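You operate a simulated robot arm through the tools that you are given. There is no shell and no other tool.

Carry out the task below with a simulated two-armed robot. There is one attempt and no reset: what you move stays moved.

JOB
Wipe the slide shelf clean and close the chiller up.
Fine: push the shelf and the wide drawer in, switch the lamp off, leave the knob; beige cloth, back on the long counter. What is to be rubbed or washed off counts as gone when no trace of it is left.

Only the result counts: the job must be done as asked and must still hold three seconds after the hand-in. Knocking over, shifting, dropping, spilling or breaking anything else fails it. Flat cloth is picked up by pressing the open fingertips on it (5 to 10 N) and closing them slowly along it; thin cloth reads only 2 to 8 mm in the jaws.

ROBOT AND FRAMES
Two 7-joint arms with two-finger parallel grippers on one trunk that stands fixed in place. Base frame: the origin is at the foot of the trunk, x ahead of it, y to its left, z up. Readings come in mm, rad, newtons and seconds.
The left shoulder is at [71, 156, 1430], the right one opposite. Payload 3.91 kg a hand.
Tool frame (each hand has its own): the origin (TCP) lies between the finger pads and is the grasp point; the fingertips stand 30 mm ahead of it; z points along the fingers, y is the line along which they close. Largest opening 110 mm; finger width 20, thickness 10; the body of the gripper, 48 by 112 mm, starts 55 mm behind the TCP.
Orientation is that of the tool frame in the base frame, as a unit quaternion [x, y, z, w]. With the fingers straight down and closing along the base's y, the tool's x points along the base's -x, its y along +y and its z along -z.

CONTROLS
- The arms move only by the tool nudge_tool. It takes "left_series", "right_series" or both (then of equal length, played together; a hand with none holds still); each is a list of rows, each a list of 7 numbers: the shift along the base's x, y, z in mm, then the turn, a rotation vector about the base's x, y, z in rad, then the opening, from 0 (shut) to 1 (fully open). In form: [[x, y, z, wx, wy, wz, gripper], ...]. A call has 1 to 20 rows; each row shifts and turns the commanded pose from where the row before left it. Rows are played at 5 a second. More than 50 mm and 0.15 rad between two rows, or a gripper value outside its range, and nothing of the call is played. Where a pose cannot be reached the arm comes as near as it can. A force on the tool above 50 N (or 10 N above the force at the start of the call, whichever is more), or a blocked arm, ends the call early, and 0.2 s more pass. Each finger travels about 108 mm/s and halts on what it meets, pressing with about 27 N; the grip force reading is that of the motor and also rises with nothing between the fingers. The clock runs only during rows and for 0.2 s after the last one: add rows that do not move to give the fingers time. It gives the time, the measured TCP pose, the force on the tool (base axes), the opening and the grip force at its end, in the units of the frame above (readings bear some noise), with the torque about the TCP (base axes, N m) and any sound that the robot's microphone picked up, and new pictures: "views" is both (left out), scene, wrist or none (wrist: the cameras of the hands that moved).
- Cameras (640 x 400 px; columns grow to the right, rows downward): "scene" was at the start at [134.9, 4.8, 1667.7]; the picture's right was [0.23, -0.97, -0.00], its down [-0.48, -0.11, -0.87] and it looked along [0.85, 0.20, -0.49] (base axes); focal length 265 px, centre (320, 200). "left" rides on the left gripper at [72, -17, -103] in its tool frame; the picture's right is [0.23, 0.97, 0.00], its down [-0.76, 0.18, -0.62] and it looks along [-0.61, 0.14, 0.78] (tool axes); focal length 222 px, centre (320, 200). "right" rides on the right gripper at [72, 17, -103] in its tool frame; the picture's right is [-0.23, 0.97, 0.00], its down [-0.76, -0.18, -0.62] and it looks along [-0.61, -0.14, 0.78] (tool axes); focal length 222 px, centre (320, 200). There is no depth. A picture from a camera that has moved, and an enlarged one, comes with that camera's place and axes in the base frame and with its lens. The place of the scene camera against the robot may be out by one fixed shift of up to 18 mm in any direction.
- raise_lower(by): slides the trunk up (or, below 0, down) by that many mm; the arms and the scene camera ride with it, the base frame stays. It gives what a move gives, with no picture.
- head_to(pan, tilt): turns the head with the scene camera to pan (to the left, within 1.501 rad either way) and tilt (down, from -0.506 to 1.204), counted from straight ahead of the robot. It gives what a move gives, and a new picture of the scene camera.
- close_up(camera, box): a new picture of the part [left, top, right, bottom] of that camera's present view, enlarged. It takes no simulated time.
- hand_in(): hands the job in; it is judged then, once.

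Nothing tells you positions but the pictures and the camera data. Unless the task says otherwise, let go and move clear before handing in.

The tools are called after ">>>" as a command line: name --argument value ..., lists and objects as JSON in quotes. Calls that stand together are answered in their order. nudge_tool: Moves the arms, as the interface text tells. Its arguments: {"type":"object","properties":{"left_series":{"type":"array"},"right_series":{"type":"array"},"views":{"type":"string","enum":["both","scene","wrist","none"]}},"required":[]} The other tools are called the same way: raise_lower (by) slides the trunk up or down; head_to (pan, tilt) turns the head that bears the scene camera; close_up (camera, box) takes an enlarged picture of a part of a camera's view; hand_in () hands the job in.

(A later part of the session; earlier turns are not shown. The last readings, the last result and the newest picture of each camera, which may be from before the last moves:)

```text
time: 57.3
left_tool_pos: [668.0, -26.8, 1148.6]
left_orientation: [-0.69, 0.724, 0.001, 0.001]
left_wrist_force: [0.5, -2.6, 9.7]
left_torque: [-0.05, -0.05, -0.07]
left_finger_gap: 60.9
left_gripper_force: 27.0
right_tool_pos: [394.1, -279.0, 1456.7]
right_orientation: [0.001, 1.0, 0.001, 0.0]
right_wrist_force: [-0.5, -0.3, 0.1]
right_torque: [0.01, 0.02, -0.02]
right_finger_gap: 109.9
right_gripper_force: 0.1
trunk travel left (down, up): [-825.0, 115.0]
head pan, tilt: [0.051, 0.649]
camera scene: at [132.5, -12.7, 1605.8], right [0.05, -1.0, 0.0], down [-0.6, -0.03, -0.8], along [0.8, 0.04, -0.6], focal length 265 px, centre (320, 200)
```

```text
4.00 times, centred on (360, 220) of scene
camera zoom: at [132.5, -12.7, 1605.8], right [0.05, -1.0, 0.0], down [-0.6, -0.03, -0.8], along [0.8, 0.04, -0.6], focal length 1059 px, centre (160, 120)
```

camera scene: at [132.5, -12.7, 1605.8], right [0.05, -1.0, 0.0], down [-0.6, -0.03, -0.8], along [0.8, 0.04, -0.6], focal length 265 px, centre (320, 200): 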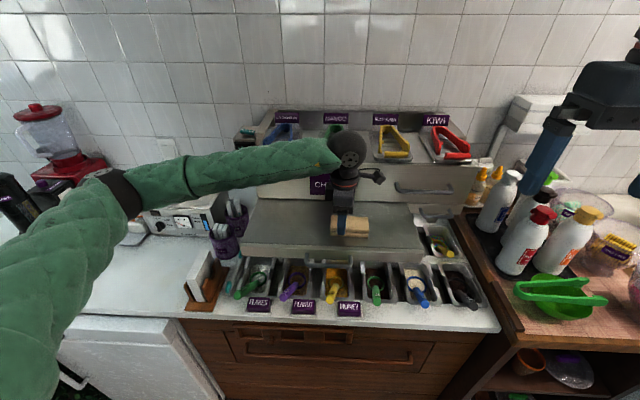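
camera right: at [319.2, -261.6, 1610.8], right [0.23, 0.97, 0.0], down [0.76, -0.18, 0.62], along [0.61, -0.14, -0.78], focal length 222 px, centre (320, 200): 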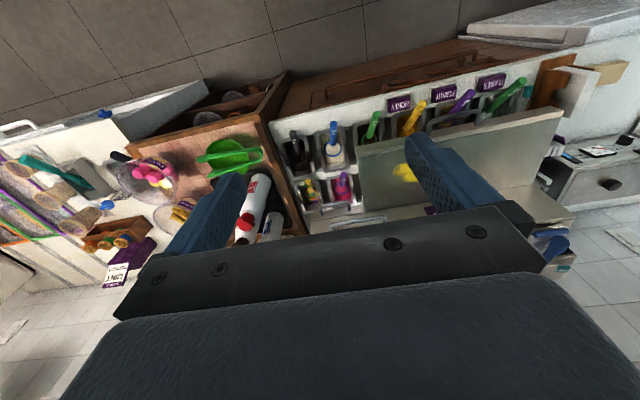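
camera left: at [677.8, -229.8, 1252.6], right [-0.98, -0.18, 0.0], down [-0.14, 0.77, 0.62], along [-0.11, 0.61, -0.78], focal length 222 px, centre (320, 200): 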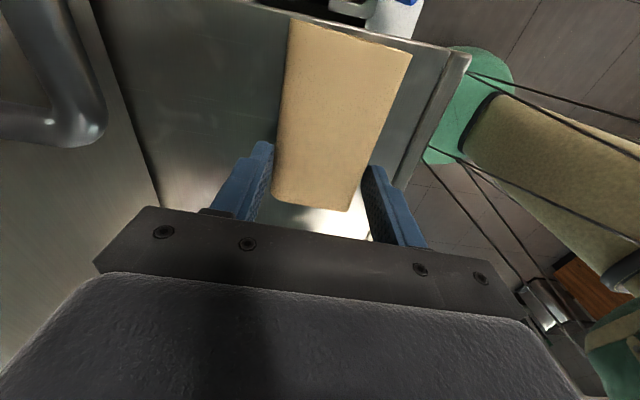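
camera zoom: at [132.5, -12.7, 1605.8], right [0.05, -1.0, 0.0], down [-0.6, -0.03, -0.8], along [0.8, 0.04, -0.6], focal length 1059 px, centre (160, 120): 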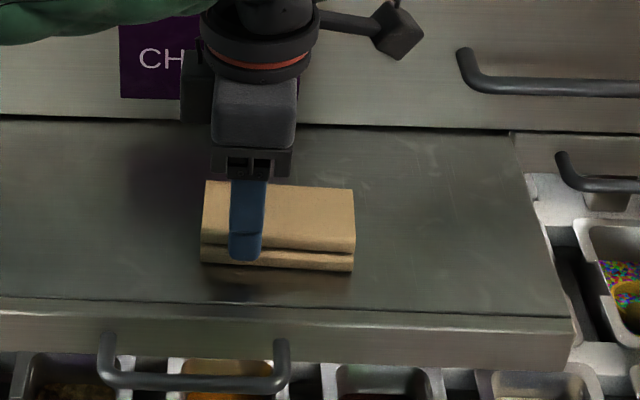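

No yellow shows to the right of the cloth now. I'll make a second pair of strokes farther back and a third nearer, lifting between, to catch faint edges.

>>> nudge_tool --left_series '[[0, 0, 5, 0, 0, 0, 0.4], [17, 0, 0, 0, 0, 0, 0.4], [0, 0, -5, 0, 0, 0, 0.4], [0, -20, 0, 0, 0, 0, 0.4], [0, -20, 0, 0, 0, 0, 0.4], [0, -20, 0, 0, 0, 0, 0.4], [0, -20, 0, 0, 0, 0, 0.4], [0, -20, 0, 0, 0, 0, 0.4], [0, -20, 0, 0, 0, 0, 0.4], [0, 0, 0, 0, 0, 0, 0.4], [0, 20, 0, 0, 0, 0, 0.4], [0, 20, 0, 0, 0, 0, 0.4], [0, 20, 0, 0, 0, 0, 0.4], [0, 20, 0, 0, 0, 0, 0.4], [0, 20, 0, 0, 0, 0, 0.4], [0, 20, 0, 0, 0, 0, 0.4], [0, 10, 0, 0, 0, 0, 0.4]]' --views "scene"

```text
time: 60.9
left_tool_pos: [685.0, -17.1, 1147.9]
left_orientation: [-0.69, 0.724, 0.0, 0.001]
left_wrist_force: [-1.6, 0.4, 5.1]
left_torque: [0.08, 0.03, 0.02]
left_finger_gap: 60.9
left_gripper_force: 26.6
right_tool_pos: [393.2, -277.9, 1457.9]
right_orientation: [0.001, 1.0, -0.001, 0.0]
right_wrist_force: [-0.1, 0.2, 0.1]
right_torque: [0.0, -0.05, -0.01]
right_finger_gap: 110.0
right_gripper_force: 0.1
trunk travel left (down, up): [-825.0, 115.0]
head pan, tilt: [0.051, 0.649]
camera scene: at [133.0, -12.0, 1605.8], right [0.05, -1.0, 0.0], down [-0.6, -0.03, -0.8], along [0.8, 0.04, -0.6], focal length 265 px, centre (320, 200)
```

scene: 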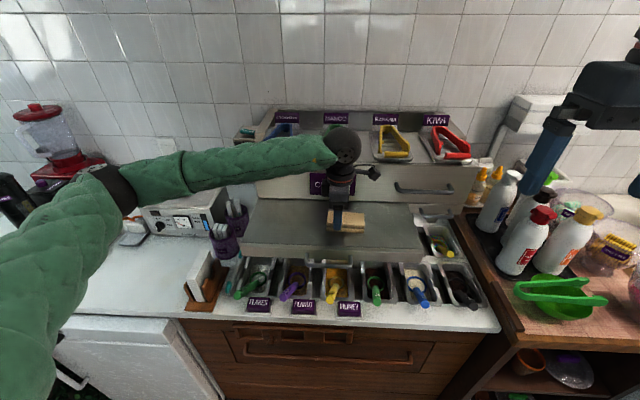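

>>> nudge_tool --left_series '[[0, 0, 5, 0, 0, 0, 0.4], [-35, 0, 0, 0, 0, 0, 0.4], [0, 0, -5, 0, 0, 0, 0.4], [0, -20, 0, 0, 0, 0, 0.4], [0, -20, 0, 0, 0, 0, 0.4], [0, -20, 0, 0, 0, 0, 0.4], [0, -20, 0, 0, 0, 0, 0.4], [0, -20, 0, 0, 0, 0, 0.4], [0, -20, 0, 0, 0, 0, 0.4], [0, -10, 0, 0, 0, 0, 0.4], [0, 20, 0, 0, 0, 0, 0.4], [0, 20, 0, 0, 0, 0, 0.4], [0, 20, 0, 0, 0, 0, 0.4], [0, 20, 0, 0, 0, 0, 0.4], [0, 20, 0, 0, 0, 0, 0.4], [0, 20, 0, 0, 0, 0, 0.4], [0, 20, 0, 0, 0, 0, 0.4]]' --views "none"

>>> nudge_tool --left_series '[[0, 0, 20, 0, 0, 0, 0.4], [0, 40, 25, 0, 0, 0, 0.4], [0, 45, 10, 0, 0, 0, 0.4], [0, 45, 5, 0, 0, 0, 0.4], [0, 45, 0, 0, 0, 0, 0.4], [0, 45, 0, 0, 0, 0, 0.4], [0, 0, 0, 0, 0, 0, 0.4]]' --views "scene"

>>> close_up --camera "scene" --box '[240, 180, 440, 270]'

>>> close_up --camera "right" --box '[320, 80, 560, 230]'

```text
time: 64.5
left_tool_pos: [648.0, -5.4, 1148.5]
left_orientation: [-0.689, 0.724, 0.001, 0.0]
left_wrist_force: [-0.7, 0.5, 0.0]
left_torque: [-0.01, 0.02, -0.04]
left_finger_gap: 60.9
left_gripper_force: 27.0
right_tool_pos: [393.2, -277.0, 1457.4]
right_orientation: [0.0, 1.0, 0.0, -0.001]
right_wrist_force: [0.5, -0.5, -0.1]
right_torque: [0.0, 0.0, -0.01]
right_finger_gap: 109.9
right_gripper_force: 0.2
trunk travel left (down, up): [-825.0, 115.0]
head pan, tilt: [0.051, 0.649]
```

```text
time: 66.1
left_tool_pos: [649.7, 209.1, 1210.8]
left_orientation: [-0.69, 0.724, 0.0, 0.002]
left_wrist_force: [0.6, 0.0, -0.6]
left_torque: [0.03, -0.02, 0.01]
left_finger_gap: 61.0
left_gripper_force: 27.6
right_tool_pos: [395.0, -280.0, 1456.6]
right_orientation: [0.0, 1.0, 0.0, -0.001]
right_wrist_force: [-0.5, 0.0, 0.1]
right_torque: [0.0, 0.02, 0.02]
right_finger_gap: 109.9
right_gripper_force: 0.1
trunk travel left (down, up): [-825.0, 115.0]
head pan, tilt: [0.051, 0.649]
camera scene: at [134.0, -13.7, 1605.7], right [0.05, -1.0, 0.0], down [-0.6, -0.03, -0.8], along [0.79, 0.04, -0.61], focal length 265 px, centre (320, 200)
```

scene: 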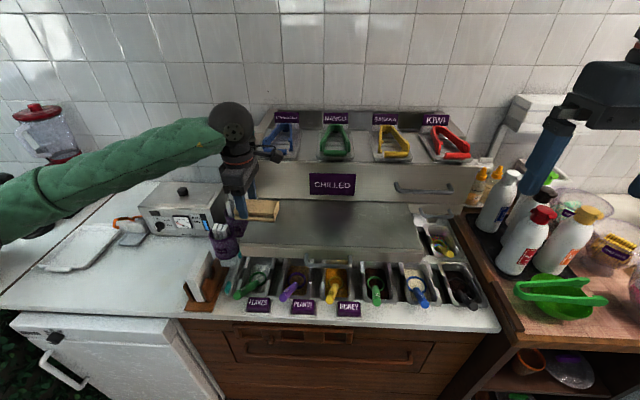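

```text
3.20 times, centred on (340, 225) of scene
camera zoom: at [134.0, -13.7, 1605.7], right [0.05, -1.0, 0.0], down [-0.6, -0.03, -0.8], along [0.79, 0.04, -0.61], focal length 847 px, centre (256, 120)
```

zoom: 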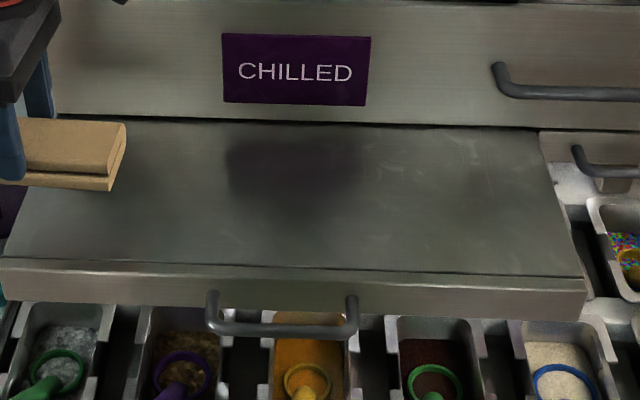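

```text
2.67 times, centred on (440, 155) of right
camera zoom: at [323.4, -262.4, 1559.7], right [0.23, 0.97, 0.0], down [0.76, -0.18, 0.62], along [0.61, -0.14, -0.78], focal length 592 px, centre (0, 320)
```

zoom: 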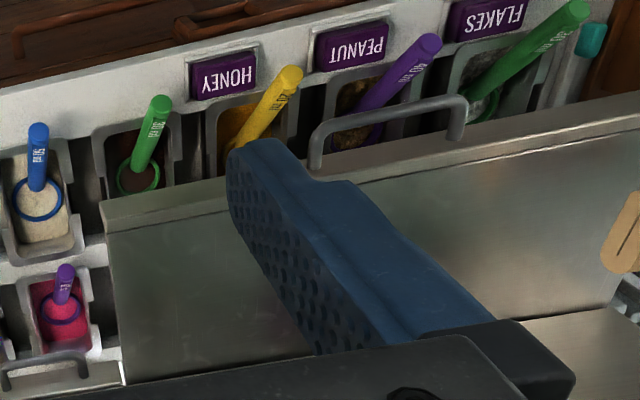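

The shelf looks clean. I'll enlarge the former stain area to check for faint traces.

>>> close_up --camera "scene" --box '[320, 205, 420, 262]'

>>> nudge_tool --right_series '[[30, 25, 0, 0, 0, 0, 1], [30, 25, 0, 0, 0, 0, 1], [0, 25, 0, 0, 0, 0, 1], [0, 25, 0, 0, 0, 0, 1]]' --views "wrist"

>>> close_up --camera "right" --box '[220, 60, 420, 200]'

```text
6.40 times, centred on (370, 234) of scene
camera zoom: at [134.0, -13.7, 1605.7], right [0.05, -1.0, 0.0], down [-0.6, -0.03, -0.8], along [0.79, 0.04, -0.61], focal length 1694 px, centre (0, -14)
```

zoom: 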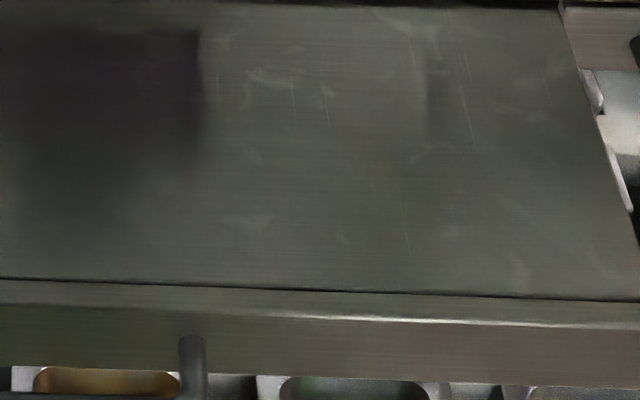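

```text
time: 67.1
left_tool_pos: [649.7, 211.2, 1209.2]
left_orientation: [-0.69, 0.724, 0.0, 0.0]
left_wrist_force: [0.1, 0.7, -0.9]
left_torque: [0.01, 0.01, -0.02]
left_finger_gap: 60.7
left_gripper_force: 27.3
right_tool_pos: [455.9, -175.2, 1455.9]
right_orientation: [0.001, 1.0, 0.0, -0.001]
right_wrist_force: [0.7, 0.5, -0.9]
right_torque: [0.01, 0.01, 0.02]
right_finger_gap: 109.8
right_gripper_force: 0.2
trunk travel left (down, up): [-825.0, 115.0]
head pan, tilt: [0.051, 0.649]
camera right: at [383.8, -157.7, 1558.8], right [0.23, 0.97, 0.0], down [0.76, -0.18, 0.62], along [0.61, -0.14, -0.78], focal length 222 px, centre (320, 200)
```

right: 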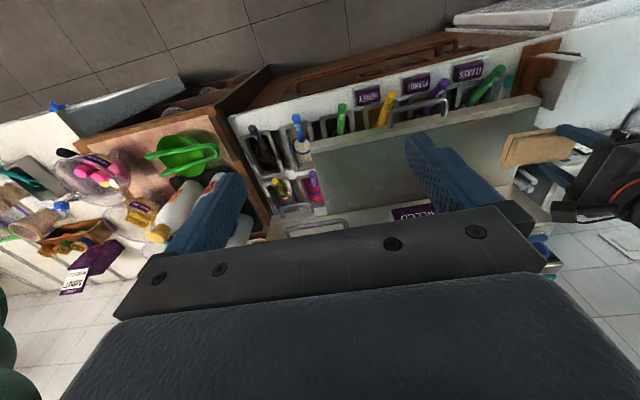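

```text
2.86 times, centred on (320, 130) of right
camera zoom: at [383.8, -157.7, 1558.8], right [0.23, 0.97, 0.0], down [0.76, -0.18, 0.62], along [0.61, -0.14, -0.78], focal length 635 px, centre (320, 400)
```

zoom: 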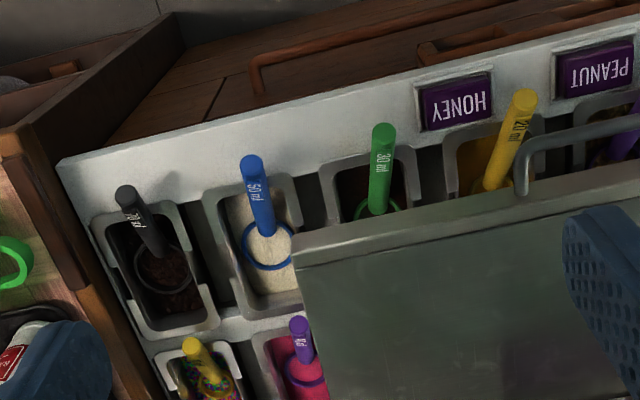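

>>> close_up --camera "scene" --box '[340, 210, 400, 248]'

>>> close_up --camera "right" --box '[310, 125, 420, 215]'

```text
10.53 times, centred on (370, 229) of scene
camera zoom: at [135.0, -9.8, 1605.5], right [0.05, -1.0, 0.0], down [-0.61, -0.03, -0.8], along [0.79, 0.04, -0.61], focal length 2786 px, centre (-206, -105)
```

zoom: 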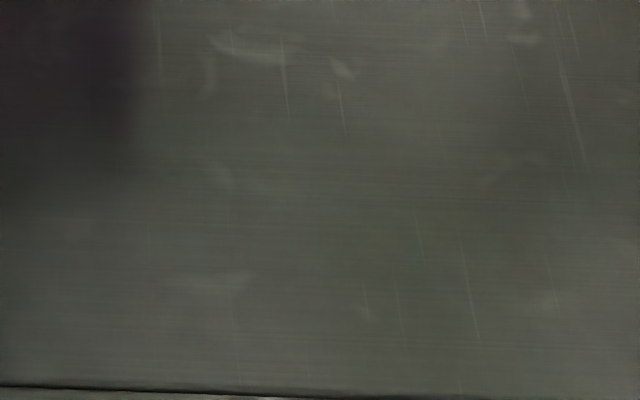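

```text
4.44 times, centred on (365, 170) of right
camera zoom: at [383.8, -157.7, 1558.8], right [0.23, 0.97, 0.0], down [0.76, -0.18, 0.62], along [0.61, -0.14, -0.78], focal length 987 px, centre (120, 333)
```

zoom: 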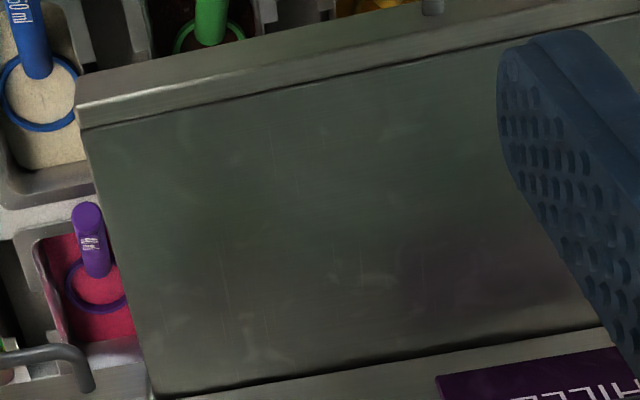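

There may be a very faint olive tint at the stain's front-right edge, and my last lane had little pressure. I'll wipe again over a wider area with firmer pressure.

>>> nudge_tool --left_series '[[0, -46, -5, 0, 0, 0, 0.4], [0, -46, -10, 0, 0, 0, 0.4], [0, -46, -10, 0, 0, 0, 0.4], [0, -46, -10, 0, 0, 0, 0.4], [5, -40, -10, 0, 0, 0, 0.4], [0, 0, -9, 0, 0, 0, 0.4], [0, 0, -5, 0, 0, 0, 0.4], [0, 0, -2, 0, 0, 0, 0.4], [0, 0, 0, 0, 0, 0, 0.4]]' --views "none"

```text
time: 69.1
left_tool_pos: [652.6, -8.9, 1148.3]
left_orientation: [-0.689, 0.724, -0.001, 0.001]
left_wrist_force: [5.3, 2.2, 25.6]
left_torque: [0.07, 0.04, 0.03]
left_finger_gap: 60.8
left_gripper_force: 27.2
right_tool_pos: [453.1, -177.9, 1456.6]
right_orientation: [0.0, 1.0, 0.0, 0.0]
right_wrist_force: [0.0, 0.3, 0.2]
right_torque: [-0.01, -0.02, 0.0]
right_finger_gap: 109.9
right_gripper_force: 0.0
trunk travel left (down, up): [-825.0, 115.0]
head pan, tilt: [0.051, 0.649]
```

>>> nudge_tool --left_series '[[0, 0, 0.8, 0, 0, 0, 0.4], [0, -21, 0, 0, 0, 0, 0.4], [0, -21, 0, 0, 0, 0, 0.4], [0, -21, 0, 0, 0, 0, 0.4], [0, -21, 0, 0, 0, 0, 0.4], [0, -21, 0, 0, 0, 0, 0.4], [0, -21, 0, 0, 0, 0, 0.4], [0, -21, 0, 0, 0, 0, 0.4], [0, -21, 0, 0, 0, 0, 0.4], [0, 0, 0, 0, 0, 0, 0.4]]' --views "none"

>>> nudge_tool --left_series '[[-12, 0, 0, 0, 0, 0, 0.4], [-12, 0, 0, 0, 0, 0, 0.4], [0, 21, 0, 0, 0, 0, 0.4], [0, 21, 0, 0, 0, 0, 0.4], [0, 21, 0, 0, 0, 0, 0.4], [0, 21, 0, 0, 0, 0, 0.4], [0, 21, 0, 0, 0, 0, 0.4], [0, 21, 0, 0, 0, 0, 0.4], [0, 21, 0, 0, 0, 0, 0.4], [0, 0, 0, 0, 0, 0, 0.4]]' --views "scene"

>>> close_up --camera "scene" --box '[280, 180, 440, 270]'

```text
time: 71.3
left_tool_pos: [655.4, -179.2, 1148.9]
left_orientation: [-0.689, 0.725, 0.0, 0.001]
left_wrist_force: [-1.3, 1.0, 7.0]
left_torque: [0.05, 0.09, 0.08]
left_finger_gap: 61.1
left_gripper_force: 27.6
right_tool_pos: [453.4, -178.6, 1456.6]
right_orientation: [0.001, 1.0, -0.001, 0.0]
right_wrist_force: [1.0, 0.0, -0.2]
right_torque: [0.01, -0.03, 0.02]
right_finger_gap: 110.1
right_gripper_force: 0.1
trunk travel left (down, up): [-825.0, 115.0]
head pan, tilt: [0.051, 0.649]
```

```text
time: 73.5
left_tool_pos: [631.3, -32.5, 1149.8]
left_orientation: [-0.689, 0.724, 0.0, 0.001]
left_wrist_force: [0.3, 0.2, -0.3]
left_torque: [0.02, 0.0, 0.01]
left_finger_gap: 60.7
left_gripper_force: 26.6
right_tool_pos: [455.1, -176.9, 1456.6]
right_orientation: [0.0, 1.0, 0.0, 0.0]
right_wrist_force: [0.1, -0.3, -0.1]
right_torque: [0.0, 0.02, 0.03]
right_finger_gap: 110.2
right_gripper_force: 0.1
trunk travel left (down, up): [-825.0, 115.0]
head pan, tilt: [0.051, 0.649]
camera scene: at [133.6, -13.1, 1605.7], right [0.05, -1.0, 0.0], down [-0.6, -0.03, -0.8], along [0.8, 0.04, -0.61], focal length 265 px, centre (320, 200)
```

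scene: 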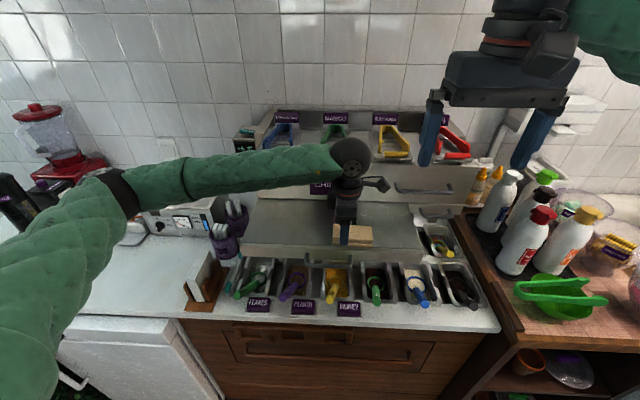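

```text
4.00 times, centred on (360, 225) of scene
camera zoom: at [133.6, -13.1, 1605.7], right [0.05, -1.0, 0.0], down [-0.6, -0.03, -0.8], along [0.8, 0.04, -0.61], focal length 1059 px, centre (160, 100)
```

zoom: 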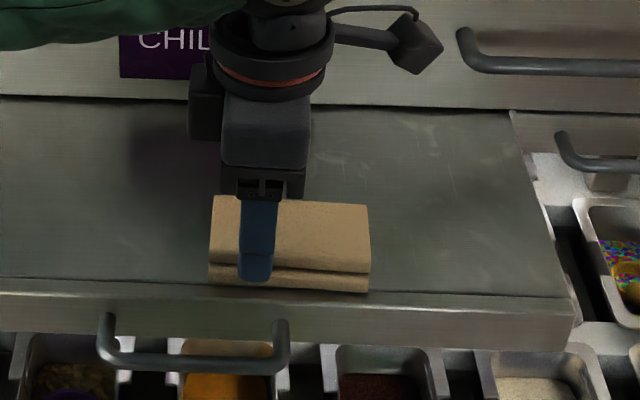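

>>> nudge_tool --left_series '[[0, 0, -2, 0, 0, 0, 0.4], [0, -21, 0, 0, 0, 0, 0.4], [0, -21, 0, 0, 0, 0, 0.4], [0, -21, 0, 0, 0, 0, 0.4], [0, -21, 0, 0, 0, 0, 0.4], [0, -21, 0, 0, 0, 0, 0.4], [0, -21, 0, 0, 0, 0, 0.4], [0, -20, 0, 0, 0, 0, 0.4], [0, 0, 0, 0, 0, 0, 0.4]]' --views "none"

>>> nudge_tool --left_series '[[0, 0, 4, 0, 0, 0, 0.4], [27, 0, 0, 0, 0, 0, 0.4], [0, 0, -4, 0, 0, 0, 0.4], [0, 21, 0, 0, 0, 0, 0.4], [0, 21, 0, 0, 0, 0, 0.4], [0, 21, 0, 0, 0, 0, 0.4], [0, 21, 0, 0, 0, 0, 0.4], [0, 21, 0, 0, 0, 0, 0.4], [0, 21, 0, 0, 0, 0, 0.4], [0, 20, 0, 0, 0, 0, 0.4], [0, 0, 0, 0, 0, 0, 0.4]]' --views "none"

```text
time: 75.5
left_tool_pos: [629.7, -178.8, 1149.2]
left_orientation: [-0.69, 0.724, 0.001, 0.002]
left_wrist_force: [0.5, -0.2, -0.5]
left_torque: [0.02, -0.01, 0.04]
left_finger_gap: 60.9
left_gripper_force: 26.7
right_tool_pos: [454.0, -176.9, 1456.8]
right_orientation: [0.0, 1.0, 0.001, -0.001]
right_wrist_force: [0.8, 0.1, 0.8]
right_torque: [-0.04, 0.0, 0.0]
right_finger_gap: 110.1
right_gripper_force: 0.0
trunk travel left (down, up): [-825.0, 115.0]
head pan, tilt: [0.051, 0.649]
```

```text
time: 77.9
left_tool_pos: [654.2, -28.4, 1148.6]
left_orientation: [-0.689, 0.724, 0.0, 0.002]
left_wrist_force: [0.4, -3.8, 25.1]
left_torque: [-0.29, -0.02, -0.13]
left_finger_gap: 61.1
left_gripper_force: 27.7
right_tool_pos: [452.1, -177.8, 1457.8]
right_orientation: [0.0, 1.0, 0.001, 0.001]
right_wrist_force: [-0.5, -0.6, 0.4]
right_torque: [-0.04, -0.03, -0.01]
right_finger_gap: 109.8
right_gripper_force: 0.1
trunk travel left (down, up): [-825.0, 115.0]
head pan, tilt: [0.051, 0.649]
```

>>> nudge_tool --left_series '[[0, -21, 0, 0, 0, 0, 0.4], [0, -21, 0, 0, 0, 0, 0.4], [0, -21, 0, 0, 0, 0, 0.4], [0, -21, 0, 0, 0, 0, 0.4], [0, -21, 0, 0, 0, 0, 0.4], [0, -21, 0, 0, 0, 0, 0.4], [0, -21, 0, 0, 0, 0, 0.4], [0, 0, 0, 0, 0, 0, 0.4]]' --views "none"

>>> nudge_tool --left_series '[[0, 0, 4, 0, 0, 0, 0.4], [-25, 0, 0, 0, 0, 0, 0.4], [0, 0, -5.2, 0, 0, 0, 0.4], [0, 21, 0, 0, 0, 0, 0.4], [0, 21, 0, 0, 0, 0, 0.4], [0, 21, 0, 0, 0, 0, 0.4], [0, 21, 0, 0, 0, 0, 0.4], [0, 0, 0, 0, 0, 0, 0.4]]' --views "none"

>>> nudge_tool --left_series '[[0, 21, 0, 0, 0, 0, 0.4], [0, 21, 0, 0, 0, 0, 0.4], [0, 21, 0, 0, 0, 0, 0.4], [0, 0, 5, 0, 0, 0, 0.4], [28, 0, 0, 0, 0, 0, 0.4], [28, 0, 0, 0, 0, 0, 0.4], [0, 0, -4.5, 0, 0, 0, 0.4], [0, 0, 0, 0, 0, 0, 0.4]]' --views "none"

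```text
time: 79.7
left_tool_pos: [655.4, -179.5, 1147.5]
left_orientation: [-0.689, 0.725, 0.0, 0.0]
left_wrist_force: [-1.4, 5.9, 23.9]
left_torque: [0.2, 0.08, 0.15]
left_finger_gap: 60.9
left_gripper_force: 26.7
right_tool_pos: [453.0, -176.9, 1457.5]
right_orientation: [0.0, 1.0, 0.0, 0.0]
right_wrist_force: [0.1, -1.0, -0.3]
right_torque: [0.01, 0.0, -0.02]
right_finger_gap: 109.9
right_gripper_force: 0.1
trunk travel left (down, up): [-825.0, 115.0]
head pan, tilt: [0.051, 0.649]
```

```text
time: 81.5
left_tool_pos: [630.1, -95.8, 1146.3]
left_orientation: [-0.69, 0.724, -0.001, 0.001]
left_wrist_force: [1.1, -7.4, 30.0]
left_torque: [-0.34, 0.1, -0.15]
left_finger_gap: 61.1
left_gripper_force: 26.8
right_tool_pos: [451.3, -178.6, 1457.7]
right_orientation: [0.0, 1.0, 0.001, 0.001]
right_wrist_force: [0.1, -0.3, -0.5]
right_torque: [0.03, 0.03, 0.02]
right_finger_gap: 109.9
right_gripper_force: 0.0
trunk travel left (down, up): [-825.0, 115.0]
head pan, tilt: [0.051, 0.649]
```

```text
time: 83.3
left_tool_pos: [688.0, -32.4, 1145.6]
left_orientation: [-0.689, 0.725, -0.001, 0.0]
left_wrist_force: [-0.6, -0.1, -0.9]
left_torque: [0.03, -0.05, -0.02]
left_finger_gap: 61.0
left_gripper_force: 27.7
right_tool_pos: [453.6, -177.2, 1455.7]
right_orientation: [-0.001, 1.0, 0.0, -0.001]
right_wrist_force: [0.4, 0.2, -0.5]
right_torque: [0.01, -0.03, 0.0]
right_finger_gap: 110.0
right_gripper_force: 0.1
trunk travel left (down, up): [-825.0, 115.0]
head pan, tilt: [0.051, 0.649]
```

The cloth has slid up a few millimetres in the jaws under the heavier press, so I'll use less force. One more lane at the back.

>>> nudge_tool --left_series '[[0, 0, -1.5, 0, 0, 0, 0.4], [0, 0, 0, 0, 0, 0, 0.4]]' --views "wrist"

```text
time: 83.9
left_tool_pos: [687.8, -33.1, 1144.6]
left_orientation: [-0.689, 0.724, 0.0, 0.002]
left_wrist_force: [-0.2, 0.6, 2.4]
left_torque: [0.12, -0.1, -0.02]
left_finger_gap: 61.0
left_gripper_force: 26.7
right_tool_pos: [453.7, -176.7, 1456.7]
right_orientation: [-0.001, 1.0, 0.0, 0.0]
right_wrist_force: [0.1, -0.8, 0.4]
right_torque: [0.01, -0.02, 0.01]
right_finger_gap: 110.2
right_gripper_force: 0.0
trunk travel left (down, up): [-825.0, 115.0]
head pan, tilt: [0.051, 0.649]
camera left: at [700.4, -105.9, 1249.0], right [-0.98, -0.18, 0.0], down [-0.14, 0.77, 0.62], along [-0.11, 0.61, -0.78], focal length 222 px, centre (320, 200)
```

left: 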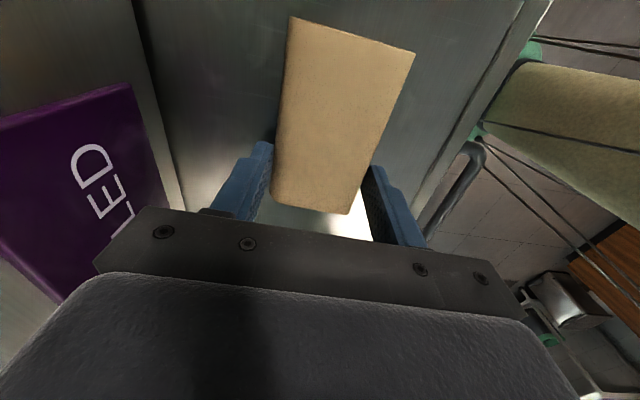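

>>> nudge_tool --left_series '[[0, 0, -0.8, 0, 0, 0, 0.4], [0, -21, 0, 0, 0, 0, 0.4], [0, -21, 0, 0, 0, 0, 0.4], [0, -21, 0, 0, 0, 0, 0.4], [0, -21, 0, 0, 0, 0, 0.4], [0, -21, 0, 0, 0, 0, 0.4], [0, -15, 0, 0, 0, 0, 0.4], [0, 0, 0, 0, 0, 0, 0.4], [0, 21, 0, 0, 0, 0, 0.4], [0, 21, 0, 0, 0, 0, 0.4], [0, 21, 0, 0, 0, 0, 0.4], [0, 21, 0, 0, 0, 0, 0.4], [0, 21, 0, 0, 0, 0, 0.4], [0, 21, 0, 0, 0, 0, 0.4]]' --views "none"

>>> nudge_tool --left_series '[[0, 0, 20, 0, 0, 0, 0.4], [-10, 40, 25, 0, 0, 0, 0.4], [-10, 45, 10, 0, 0, 0, 0.4], [-10, 45, 5, 0, 0, 0, 0.4], [-10, 45, 0, 0, 0, 0, 0.4], [0, 45, 0, 0, 0, 0, 0.4], [0, 45, 0, 0, 0, 0, 0.4], [0, 0, 0, 0, 0, 0, 0.4]]' --views "scene"

>>> close_up --camera "scene" --box '[320, 205, 420, 262]'

>>> close_up --camera "scene" --box '[240, 180, 440, 270]'

>>> close_up --camera "right" --box '[310, 125, 420, 215]'

```text
time: 86.9
left_tool_pos: [687.9, -26.4, 1142.4]
left_orientation: [-0.69, 0.724, 0.0, 0.002]
left_wrist_force: [-0.2, -9.4, 29.2]
left_torque: [-0.27, 0.05, -0.01]
left_finger_gap: 61.0
left_gripper_force: 26.7
right_tool_pos: [451.6, -177.9, 1457.5]
right_orientation: [0.0, 1.0, -0.001, 0.001]
right_wrist_force: [-0.5, 0.4, 0.3]
right_torque: [-0.03, 0.03, -0.01]
right_finger_gap: 110.2
right_gripper_force: 0.1
trunk travel left (down, up): [-825.0, 115.0]
head pan, tilt: [0.051, 0.649]
```

```text
time: 88.7
left_tool_pos: [648.8, 237.8, 1202.1]
left_orientation: [-0.689, 0.724, 0.0, 0.002]
left_wrist_force: [0.3, 1.0, -1.1]
left_torque: [0.03, -0.01, -0.01]
left_finger_gap: 60.9
left_gripper_force: 26.9
right_tool_pos: [454.3, -178.2, 1456.3]
right_orientation: [0.0, 1.0, 0.001, 0.0]
right_wrist_force: [0.0, 0.3, -0.9]
right_torque: [0.01, -0.02, -0.01]
right_finger_gap: 109.9
right_gripper_force: 0.0
trunk travel left (down, up): [-825.0, 115.0]
head pan, tilt: [0.051, 0.649]
camera scene: at [133.5, -13.2, 1605.7], right [0.05, -1.0, 0.0], down [-0.6, -0.03, -0.8], along [0.8, 0.04, -0.61], focal length 265 px, centre (320, 200)
```

scene: 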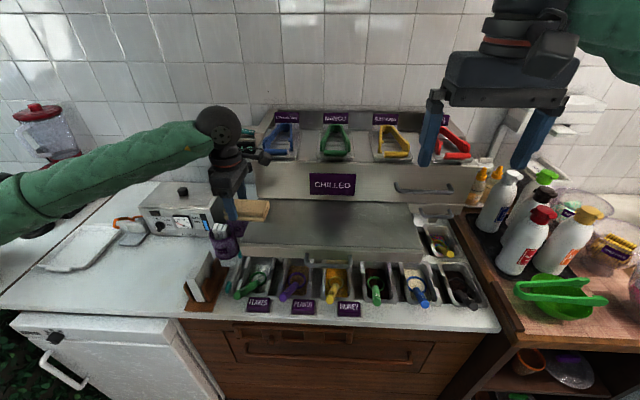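

```text
6.40 times, centred on (370, 234) of scene
camera zoom: at [133.5, -13.2, 1605.7], right [0.05, -1.0, 0.0], down [-0.6, -0.03, -0.8], along [0.8, 0.04, -0.61], focal length 1694 px, centre (0, -14)
```

zoom: 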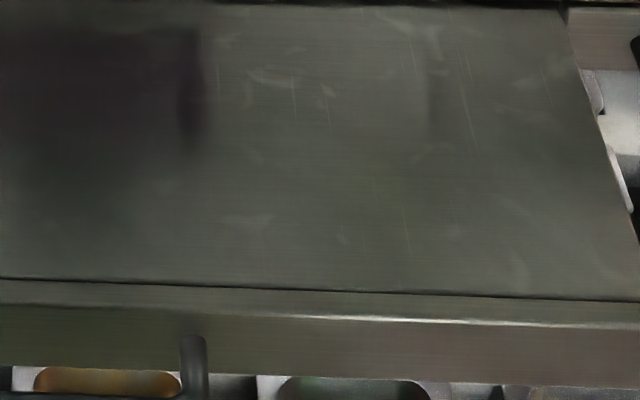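

```text
3.20 times, centred on (340, 225) of scene
camera zoom: at [133.5, -13.2, 1605.7], right [0.05, -1.0, 0.0], down [-0.6, -0.03, -0.8], along [0.8, 0.04, -0.61], focal length 847 px, centre (256, 120)
```

zoom: 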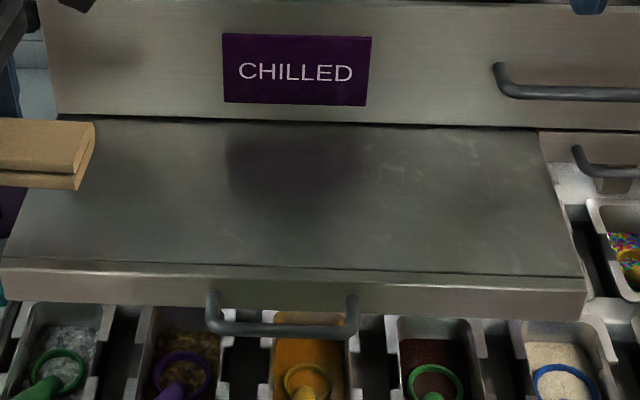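

```text
4.44 times, centred on (365, 170) of right
camera zoom: at [382.3, -161.3, 1558.9], right [0.23, 0.97, 0.0], down [0.76, -0.18, 0.62], along [0.61, -0.14, -0.78], focal length 987 px, centre (120, 333)
```

zoom: 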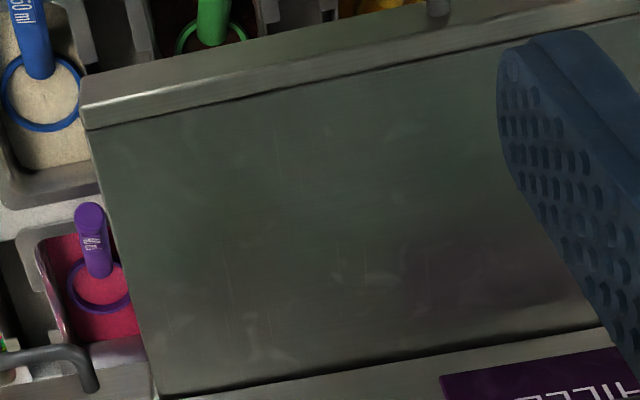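

The tint didn't change with further wiping, so it is a reflection; the stain is gone. Next I'll carry the cloth back to its spot on the long counter.

>>> nudge_tool --left_series '[[-4, 46, 0, 0, 0, 0, 0.4], [-4, 46, 0, 0, 0, 0, 0.4], [-4, 46, 0, 0, 0, 0, 0.4], [-4, 46, 0, 0, 0, 0, 0.4], [-4, 46, 0, 0, 0, 0, 0.4], [-4, 46, 0, 0, 0, 0, 0.4], [0, 30, 0, 0, 0, 0, 0.4], [0, 0, -45, 0, 0, 0, 0.4], [0, 0, -45, 0, 0, 0, 0.4], [0, 0, -45, 0, 0, 0, 0.4], [0, 0, -45, 0, 0, 0, 0.4], [0, 0, 0, 0, 0, 0, 0.4]]' --views "both"

```text
time: 91.3
left_tool_pos: [625.6, 545.7, 1021.9]
left_orientation: [-0.689, 0.724, 0.0, 0.001]
left_wrist_force: [-0.4, -0.3, -0.6]
left_torque: [-0.01, 0.01, 0.0]
left_finger_gap: 60.8
left_gripper_force: 26.7
right_tool_pos: [453.3, -178.0, 1455.7]
right_orientation: [0.0, 1.0, 0.0, 0.0]
right_wrist_force: [0.9, 1.0, -0.1]
right_torque: [0.04, -0.04, -0.01]
right_finger_gap: 110.1
right_gripper_force: 0.1
trunk travel left (down, up): [-825.0, 115.0]
head pan, tilt: [0.051, 0.649]
camera scene: at [132.7, -12.0, 1605.8], right [0.05, -1.0, 0.0], down [-0.6, -0.03, -0.8], along [0.8, 0.04, -0.6], focal length 265 px, centre (320, 200)
camera left: at [637.4, 472.1, 1126.1], right [-0.98, -0.18, 0.0], down [-0.14, 0.77, 0.62], along [-0.11, 0.61, -0.78], focal length 222 px, centre (320, 200)
```

scene: 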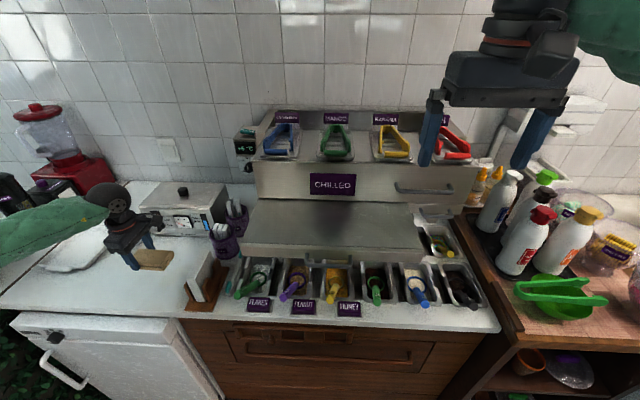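
left: 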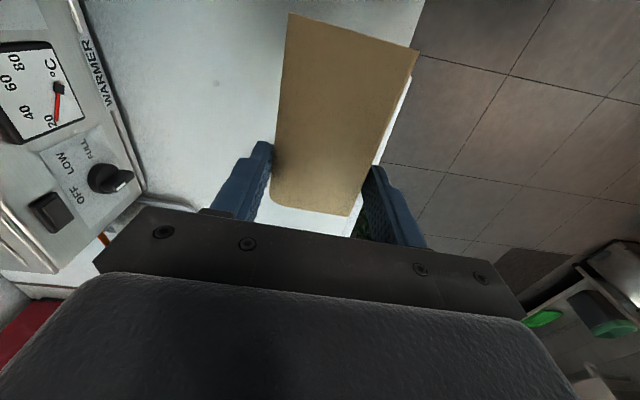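

The arm reaches; the counter spot is free below. I'll go down to about 10 mm above contact, then ease on.

>>> nudge_tool --left_series '[[0, 0, -40, 0, 0, 0, 0.4], [0, 0, -40, 0, 0, 0, 0.4], [0, 0, -30, 0, 0, 0, 0.4], [0, 0, -10, 0, 0, 0, 0.4], [0, 0, -4, 0, 0, 0, 0.4], [0, 0, 0, 0, 0, 0, 0.4]]' --views "none"

>>> nudge_tool --left_series '[[0, 0, -3, 0, 0, 0, 0.4], [0, 0, -3, 0, 0, 0, 0.4], [0, 0, 0, 0, 0, 0, 0.4]]' --views "none"

```text
time: 92.7
left_tool_pos: [621.4, 545.4, 899.3]
left_orientation: [-0.69, 0.724, 0.0, 0.002]
left_wrist_force: [-0.1, -0.4, -0.9]
left_torque: [0.03, 0.07, 0.02]
left_finger_gap: 60.9
left_gripper_force: 27.6
right_tool_pos: [453.9, -176.6, 1455.7]
right_orientation: [0.001, 1.0, 0.0, -0.001]
right_wrist_force: [-0.7, 0.0, 0.7]
right_torque: [-0.03, -0.02, -0.03]
right_finger_gap: 109.9
right_gripper_force: 0.0
trunk travel left (down, up): [-825.0, 115.0]
head pan, tilt: [0.051, 0.649]
```

```text
time: 93.5
left_tool_pos: [622.9, 544.9, 893.5]
left_orientation: [-0.689, 0.725, 0.0, 0.001]
left_wrist_force: [0.2, 0.3, 0.6]
left_torque: [0.0, -0.01, 0.01]
left_finger_gap: 60.7
left_gripper_force: 26.8
right_tool_pos: [453.6, -177.0, 1457.8]
right_orientation: [-0.001, 1.0, 0.0, 0.001]
right_wrist_force: [-0.8, 1.3, -0.1]
right_torque: [0.05, 0.04, 0.0]
right_finger_gap: 110.4
right_gripper_force: 0.1
trunk travel left (down, up): [-825.0, 115.0]
head pan, tilt: [0.051, 0.649]
```

>>> nudge_tool --left_series '[[0, 0, -2, 0, 0, 0, 0.4], [0, 0, -2, 0, 0, 0, 0.4], [0, 0, 0, 0, 0, 0, 0.4]]' --views "none"

>>> nudge_tool --left_series '[[0, 0, -2, 0, 0, 0, 0.4], [0, 0, 0, 0, 0, 0, 0.4]]' --views "none"

```text
time: 94.3
left_tool_pos: [623.2, 546.0, 890.3]
left_orientation: [-0.689, 0.725, -0.001, 0.001]
left_wrist_force: [-0.3, 0.5, -0.8]
left_torque: [0.03, 0.0, -0.03]
left_finger_gap: 60.7
left_gripper_force: 27.0
right_tool_pos: [454.0, -177.8, 1456.6]
right_orientation: [0.0, 1.0, 0.0, 0.0]
right_wrist_force: [0.7, -0.3, -0.5]
right_torque: [0.02, 0.0, 0.03]
right_finger_gap: 110.3
right_gripper_force: 0.1
trunk travel left (down, up): [-825.0, 115.0]
head pan, tilt: [0.051, 0.649]
```

```text
time: 94.9
left_tool_pos: [623.2, 543.8, 888.0]
left_orientation: [-0.689, 0.724, 0.0, 0.001]
left_wrist_force: [0.2, -1.1, 1.0]
left_torque: [0.08, 0.02, 0.0]
left_finger_gap: 60.8
left_gripper_force: 26.6
right_tool_pos: [453.6, -178.1, 1456.4]
right_orientation: [0.0, 1.0, 0.0, 0.0]
right_wrist_force: [0.8, 0.7, 0.0]
right_torque: [0.0, -0.01, -0.04]
right_finger_gap: 110.0
right_gripper_force: 0.1
trunk travel left (down, up): [-825.0, 115.0]
head pan, tilt: [0.051, 0.649]
```

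Nearly touching; one more millimetre, then release slowly and rise.

>>> nudge_tool --left_series '[[0, 0, -1, 0, 0, 0, 0.4], [0, 0, 0, 0, 0, 0, 0.4]]' --views "none"

>>> nudge_tool --left_series '[[0, 0, 0, 0, 0, 0, 0.55], [0, 0, 0, 0, 0, 0, 0.6], [0, 0, 0, 0, 0, 0, 0.7], [0, 0, 0, 0, 0, 0, 0.8], [0, 0, 0, 0, 0, 0, 0.85], [0, 0, 0, 0, 0, 0, 0.85]]' --views "both"

>>> close_up --camera "scene" --box '[80, 200, 240, 320]'

```text
time: 95.5
left_tool_pos: [623.3, 543.5, 888.4]
left_orientation: [-0.69, 0.724, 0.0, 0.0]
left_wrist_force: [-0.2, 0.6, 7.1]
left_torque: [0.25, 0.1, -0.01]
left_finger_gap: 60.9
left_gripper_force: 27.3
right_tool_pos: [454.0, -178.2, 1456.9]
right_orientation: [0.0, 1.0, 0.0, 0.001]
right_wrist_force: [-0.5, -0.6, 0.5]
right_torque: [0.01, -0.02, -0.01]
right_finger_gap: 110.1
right_gripper_force: 0.0
trunk travel left (down, up): [-825.0, 115.0]
head pan, tilt: [0.051, 0.649]
```

```text
time: 96.9
left_tool_pos: [623.7, 544.9, 887.0]
left_orientation: [-0.69, 0.724, 0.0, 0.001]
left_wrist_force: [-0.6, -0.5, 0.2]
left_torque: [-0.04, 0.0, 0.03]
left_finger_gap: 93.4
left_gripper_force: 0.0
right_tool_pos: [453.9, -177.3, 1456.2]
right_orientation: [0.0, 1.0, 0.0, 0.0]
right_wrist_force: [-0.8, 0.0, -0.8]
right_torque: [0.01, 0.01, -0.01]
right_finger_gap: 110.1
right_gripper_force: 0.1
trunk travel left (down, up): [-825.0, 115.0]
head pan, tilt: [0.051, 0.649]
camera scene: at [133.2, -11.8, 1605.7], right [0.05, -1.0, 0.0], down [-0.6, -0.03, -0.8], along [0.8, 0.04, -0.6], focal length 265 px, centre (320, 200)
camera left: at [636.3, 471.2, 990.8], right [-0.98, -0.18, 0.0], down [-0.14, 0.77, 0.62], along [-0.11, 0.61, -0.78], focal length 222 px, centre (320, 200)
```

scene: 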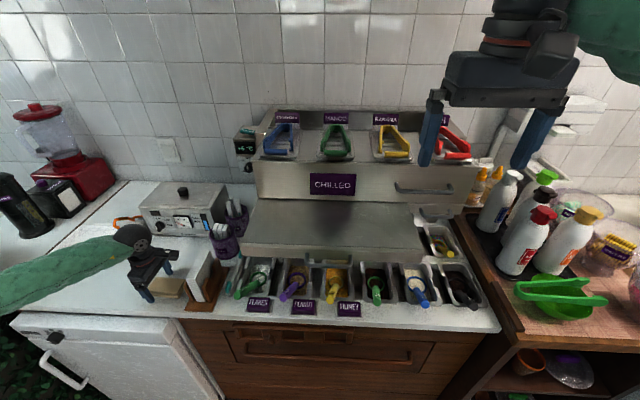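
left: 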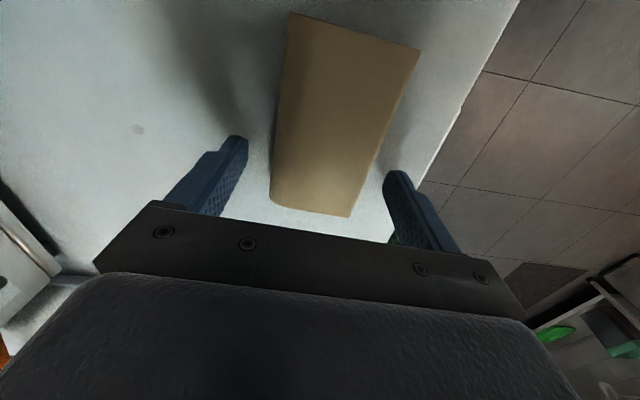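

```text
3.33 times, centred on (160, 260) of scene
camera zoom: at [133.2, -11.8, 1605.7], right [0.05, -1.0, 0.0], down [-0.6, -0.03, -0.8], along [0.8, 0.04, -0.6], focal length 882 px, centre (853, 0)
```

zoom: 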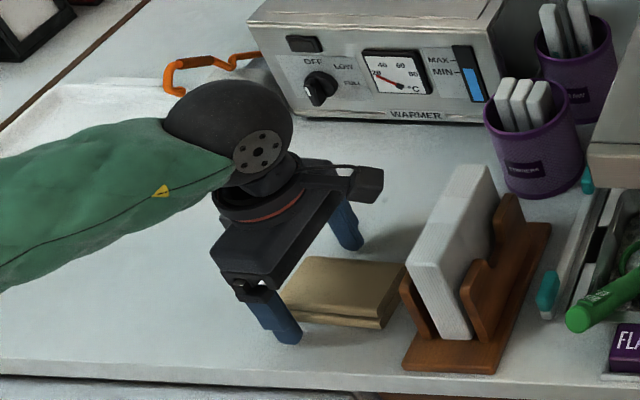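

The cloth is released on the counter. I'll lift the hand straight up and turn it back to face forward, then look closely at the control box, which seems to sit far back (x about 1020–1060).

>>> nudge_tool --left_series '[[0, 0, 10, 0, 0, 0, 0.85], [0, 0, 40, 0, 0, 0, 0.85], [0, 0, 45, 0, 0, 0, 0.85], [0, 0, 45, 0, 0, 0, 0.85], [0, 0, 45, 0, 0, 0, 0.85], [0, 0, 45, 0, 0, -0.14, 0.85], [0, 0, 45, 0, 0, -0.14, 0.6], [0, -10, 45, 0, 0, -0.14, 0.4], [0, -10, 20, 0, 0, -0.14, 0.2], [0, -15, 0, 0, 0, -0.14, 0], [0, -15, 0, 0, 0, -0.14, 0], [0, -15, 0, 0, 0, -0.14, 0], [0, -15, 0, 0, 0, -0.14, 0], [0, -15, 0, 0, 0, -0.14, 0], [0, -15, 0, 0, 0, -0.14, 0], [0, -15, 0, 0, 0, -0.123, 0], [0, 0, 0, 0, 0, 0, 0]]' --views "both"

>>> close_up --camera "scene" --box '[220, 100, 300, 160]'

>>> close_up --camera "scene" --box '[80, 220, 240, 320]'

```text
time: 100.5
left_tool_pos: [624.8, 419.3, 1225.5]
left_orientation: [0.001, 1.0, -0.001, 0.0]
left_wrist_force: [0.0, -0.2, -0.5]
left_torque: [0.03, 0.01, 0.0]
left_finger_gap: 0.3
left_gripper_force: 26.6
right_tool_pos: [454.3, -176.9, 1456.6]
right_orientation: [0.001, 1.0, 0.0, 0.0]
right_wrist_force: [-0.4, 0.5, -0.2]
right_torque: [0.02, 0.0, 0.01]
right_finger_gap: 109.9
right_gripper_force: 0.0
trunk travel left (down, up): [-825.0, 115.0]
head pan, tilt: [0.051, 0.649]
camera scene: at [133.0, -11.6, 1605.8], right [0.05, -1.0, 0.0], down [-0.6, -0.03, -0.8], along [0.8, 0.04, -0.6], focal length 265 px, centre (320, 200)
camera left: at [550.9, 402.8, 1329.4], right [-0.23, 0.97, 0.0], down [0.76, 0.18, 0.62], along [0.61, 0.14, -0.78], focal length 222 px, centre (320, 200)
```

scene: 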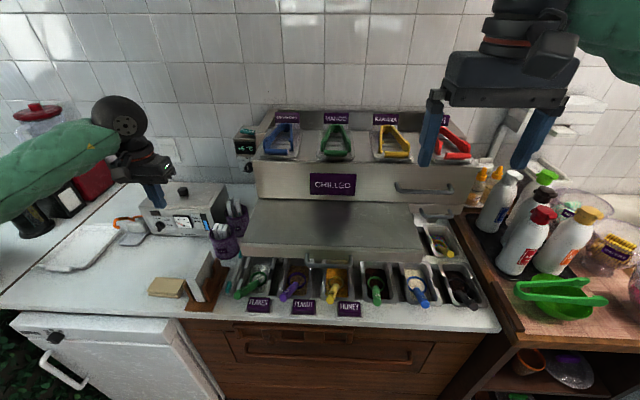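
left: 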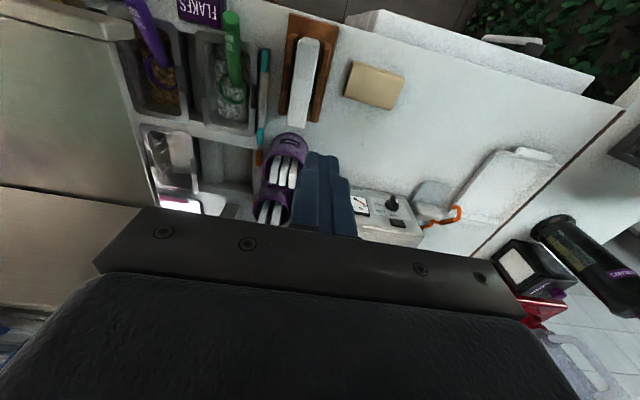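

```text
6.67 times, centred on (260, 130) of scene
camera zoom: at [133.0, -11.6, 1605.8], right [0.05, -1.0, 0.0], down [-0.6, -0.03, -0.8], along [0.8, 0.04, -0.6], focal length 1765 px, centre (720, 667)
```

zoom: 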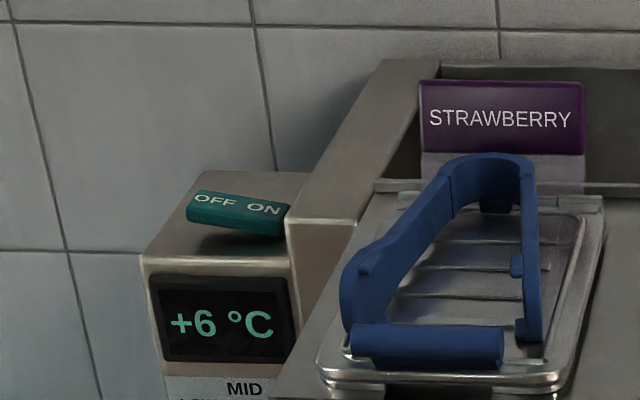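

```text
4.00 times, centred on (160, 270) of scene
camera zoom: at [133.0, -11.6, 1605.8], right [0.05, -1.0, 0.0], down [-0.6, -0.03, -0.8], along [0.8, 0.04, -0.6], focal length 1059 px, centre (960, -80)
```

zoom: 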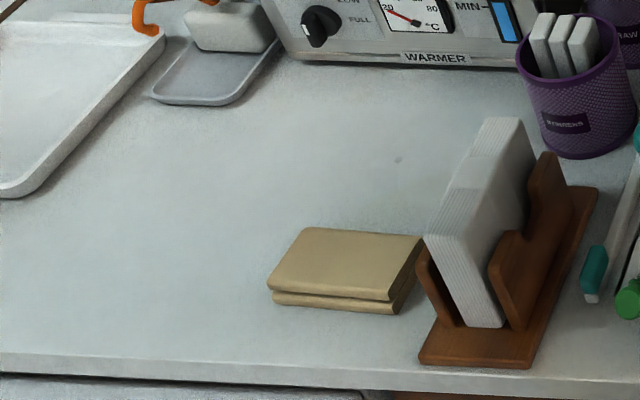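

The cloth lies flat in its old place. The rocker is at about (1050, 330, 1210), so I'll pitch the hand forward to reach and see it.

>>> nudge_tool --left_series '[[0, -10, 25, 0, -0.12, 0, 0], [0, -10, 25, 0, -0.12, 0, 0], [10, -10, 25, 0, -0.12, 0, 0], [15, -10, 15, 0, -0.12, 0, 0], [20, -10, 10, 0, -0.12, 0, 0], [20, -10, 0, 0, -0.12, 0, 0], [20, -10, 0, 0, -0.12, 0, 0], [20, -10, 0, 0, -0.12, 0, 0], [0, 0, 0, 0, 0, 0, 0]]' --views "both"

>>> close_up --camera "left" --box '[160, 40, 400, 190]'

```text
time: 102.5
left_tool_pos: [728.8, 338.4, 1328.5]
left_orientation: [0.002, 0.886, -0.001, 0.463]
left_wrist_force: [0.5, 0.2, -0.5]
left_torque: [-0.01, -0.01, 0.02]
left_finger_gap: 0.0
left_gripper_force: 27.5
right_tool_pos: [452.8, -177.5, 1457.2]
right_orientation: [0.0, 1.0, 0.0, 0.0]
right_wrist_force: [-0.3, -1.0, -0.5]
right_torque: [-0.02, 0.05, 0.02]
right_finger_gap: 109.9
right_gripper_force: 0.1
trunk travel left (down, up): [-825.0, 115.0]
head pan, tilt: [0.051, 0.649]
camera scene: at [132.8, -11.7, 1605.8], right [0.05, -1.0, 0.0], down [-0.6, -0.03, -0.8], along [0.8, 0.04, -0.6], focal length 265 px, centre (320, 200)
camera left: at [602.5, 321.2, 1328.0], right [-0.13, 0.97, -0.19], down [-0.08, 0.18, 0.98], along [0.99, 0.14, 0.05], focal length 222 px, centre (320, 200)
```

scene: 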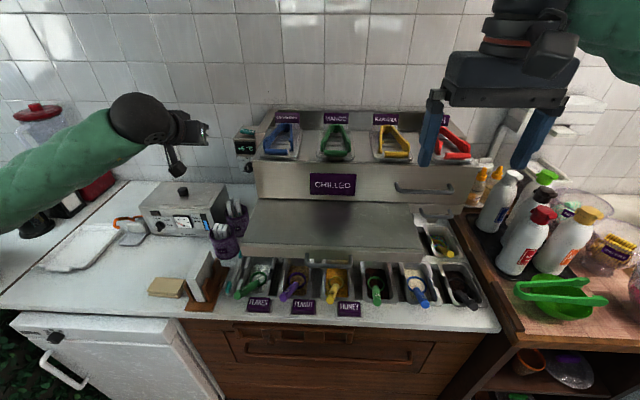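
left: 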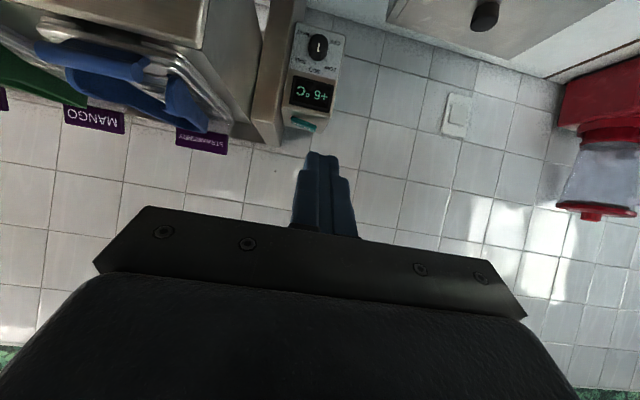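

```text
2.67 times, centred on (280, 115) of left
camera zoom: at [602.5, 321.2, 1328.0], right [-0.13, 0.97, -0.19], down [-0.08, 0.18, 0.98], along [0.99, 0.14, 0.05], focal length 592 px, centre (427, 427)
```

zoom: 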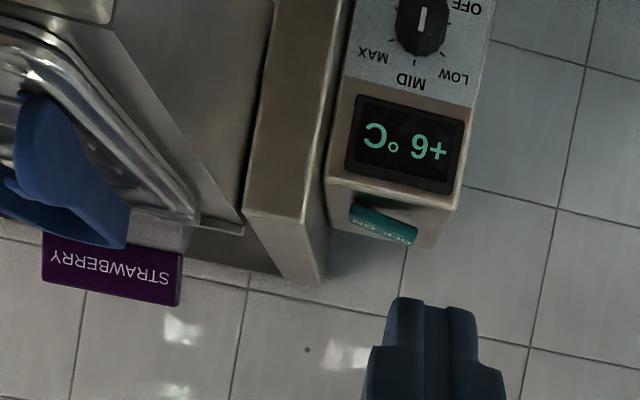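

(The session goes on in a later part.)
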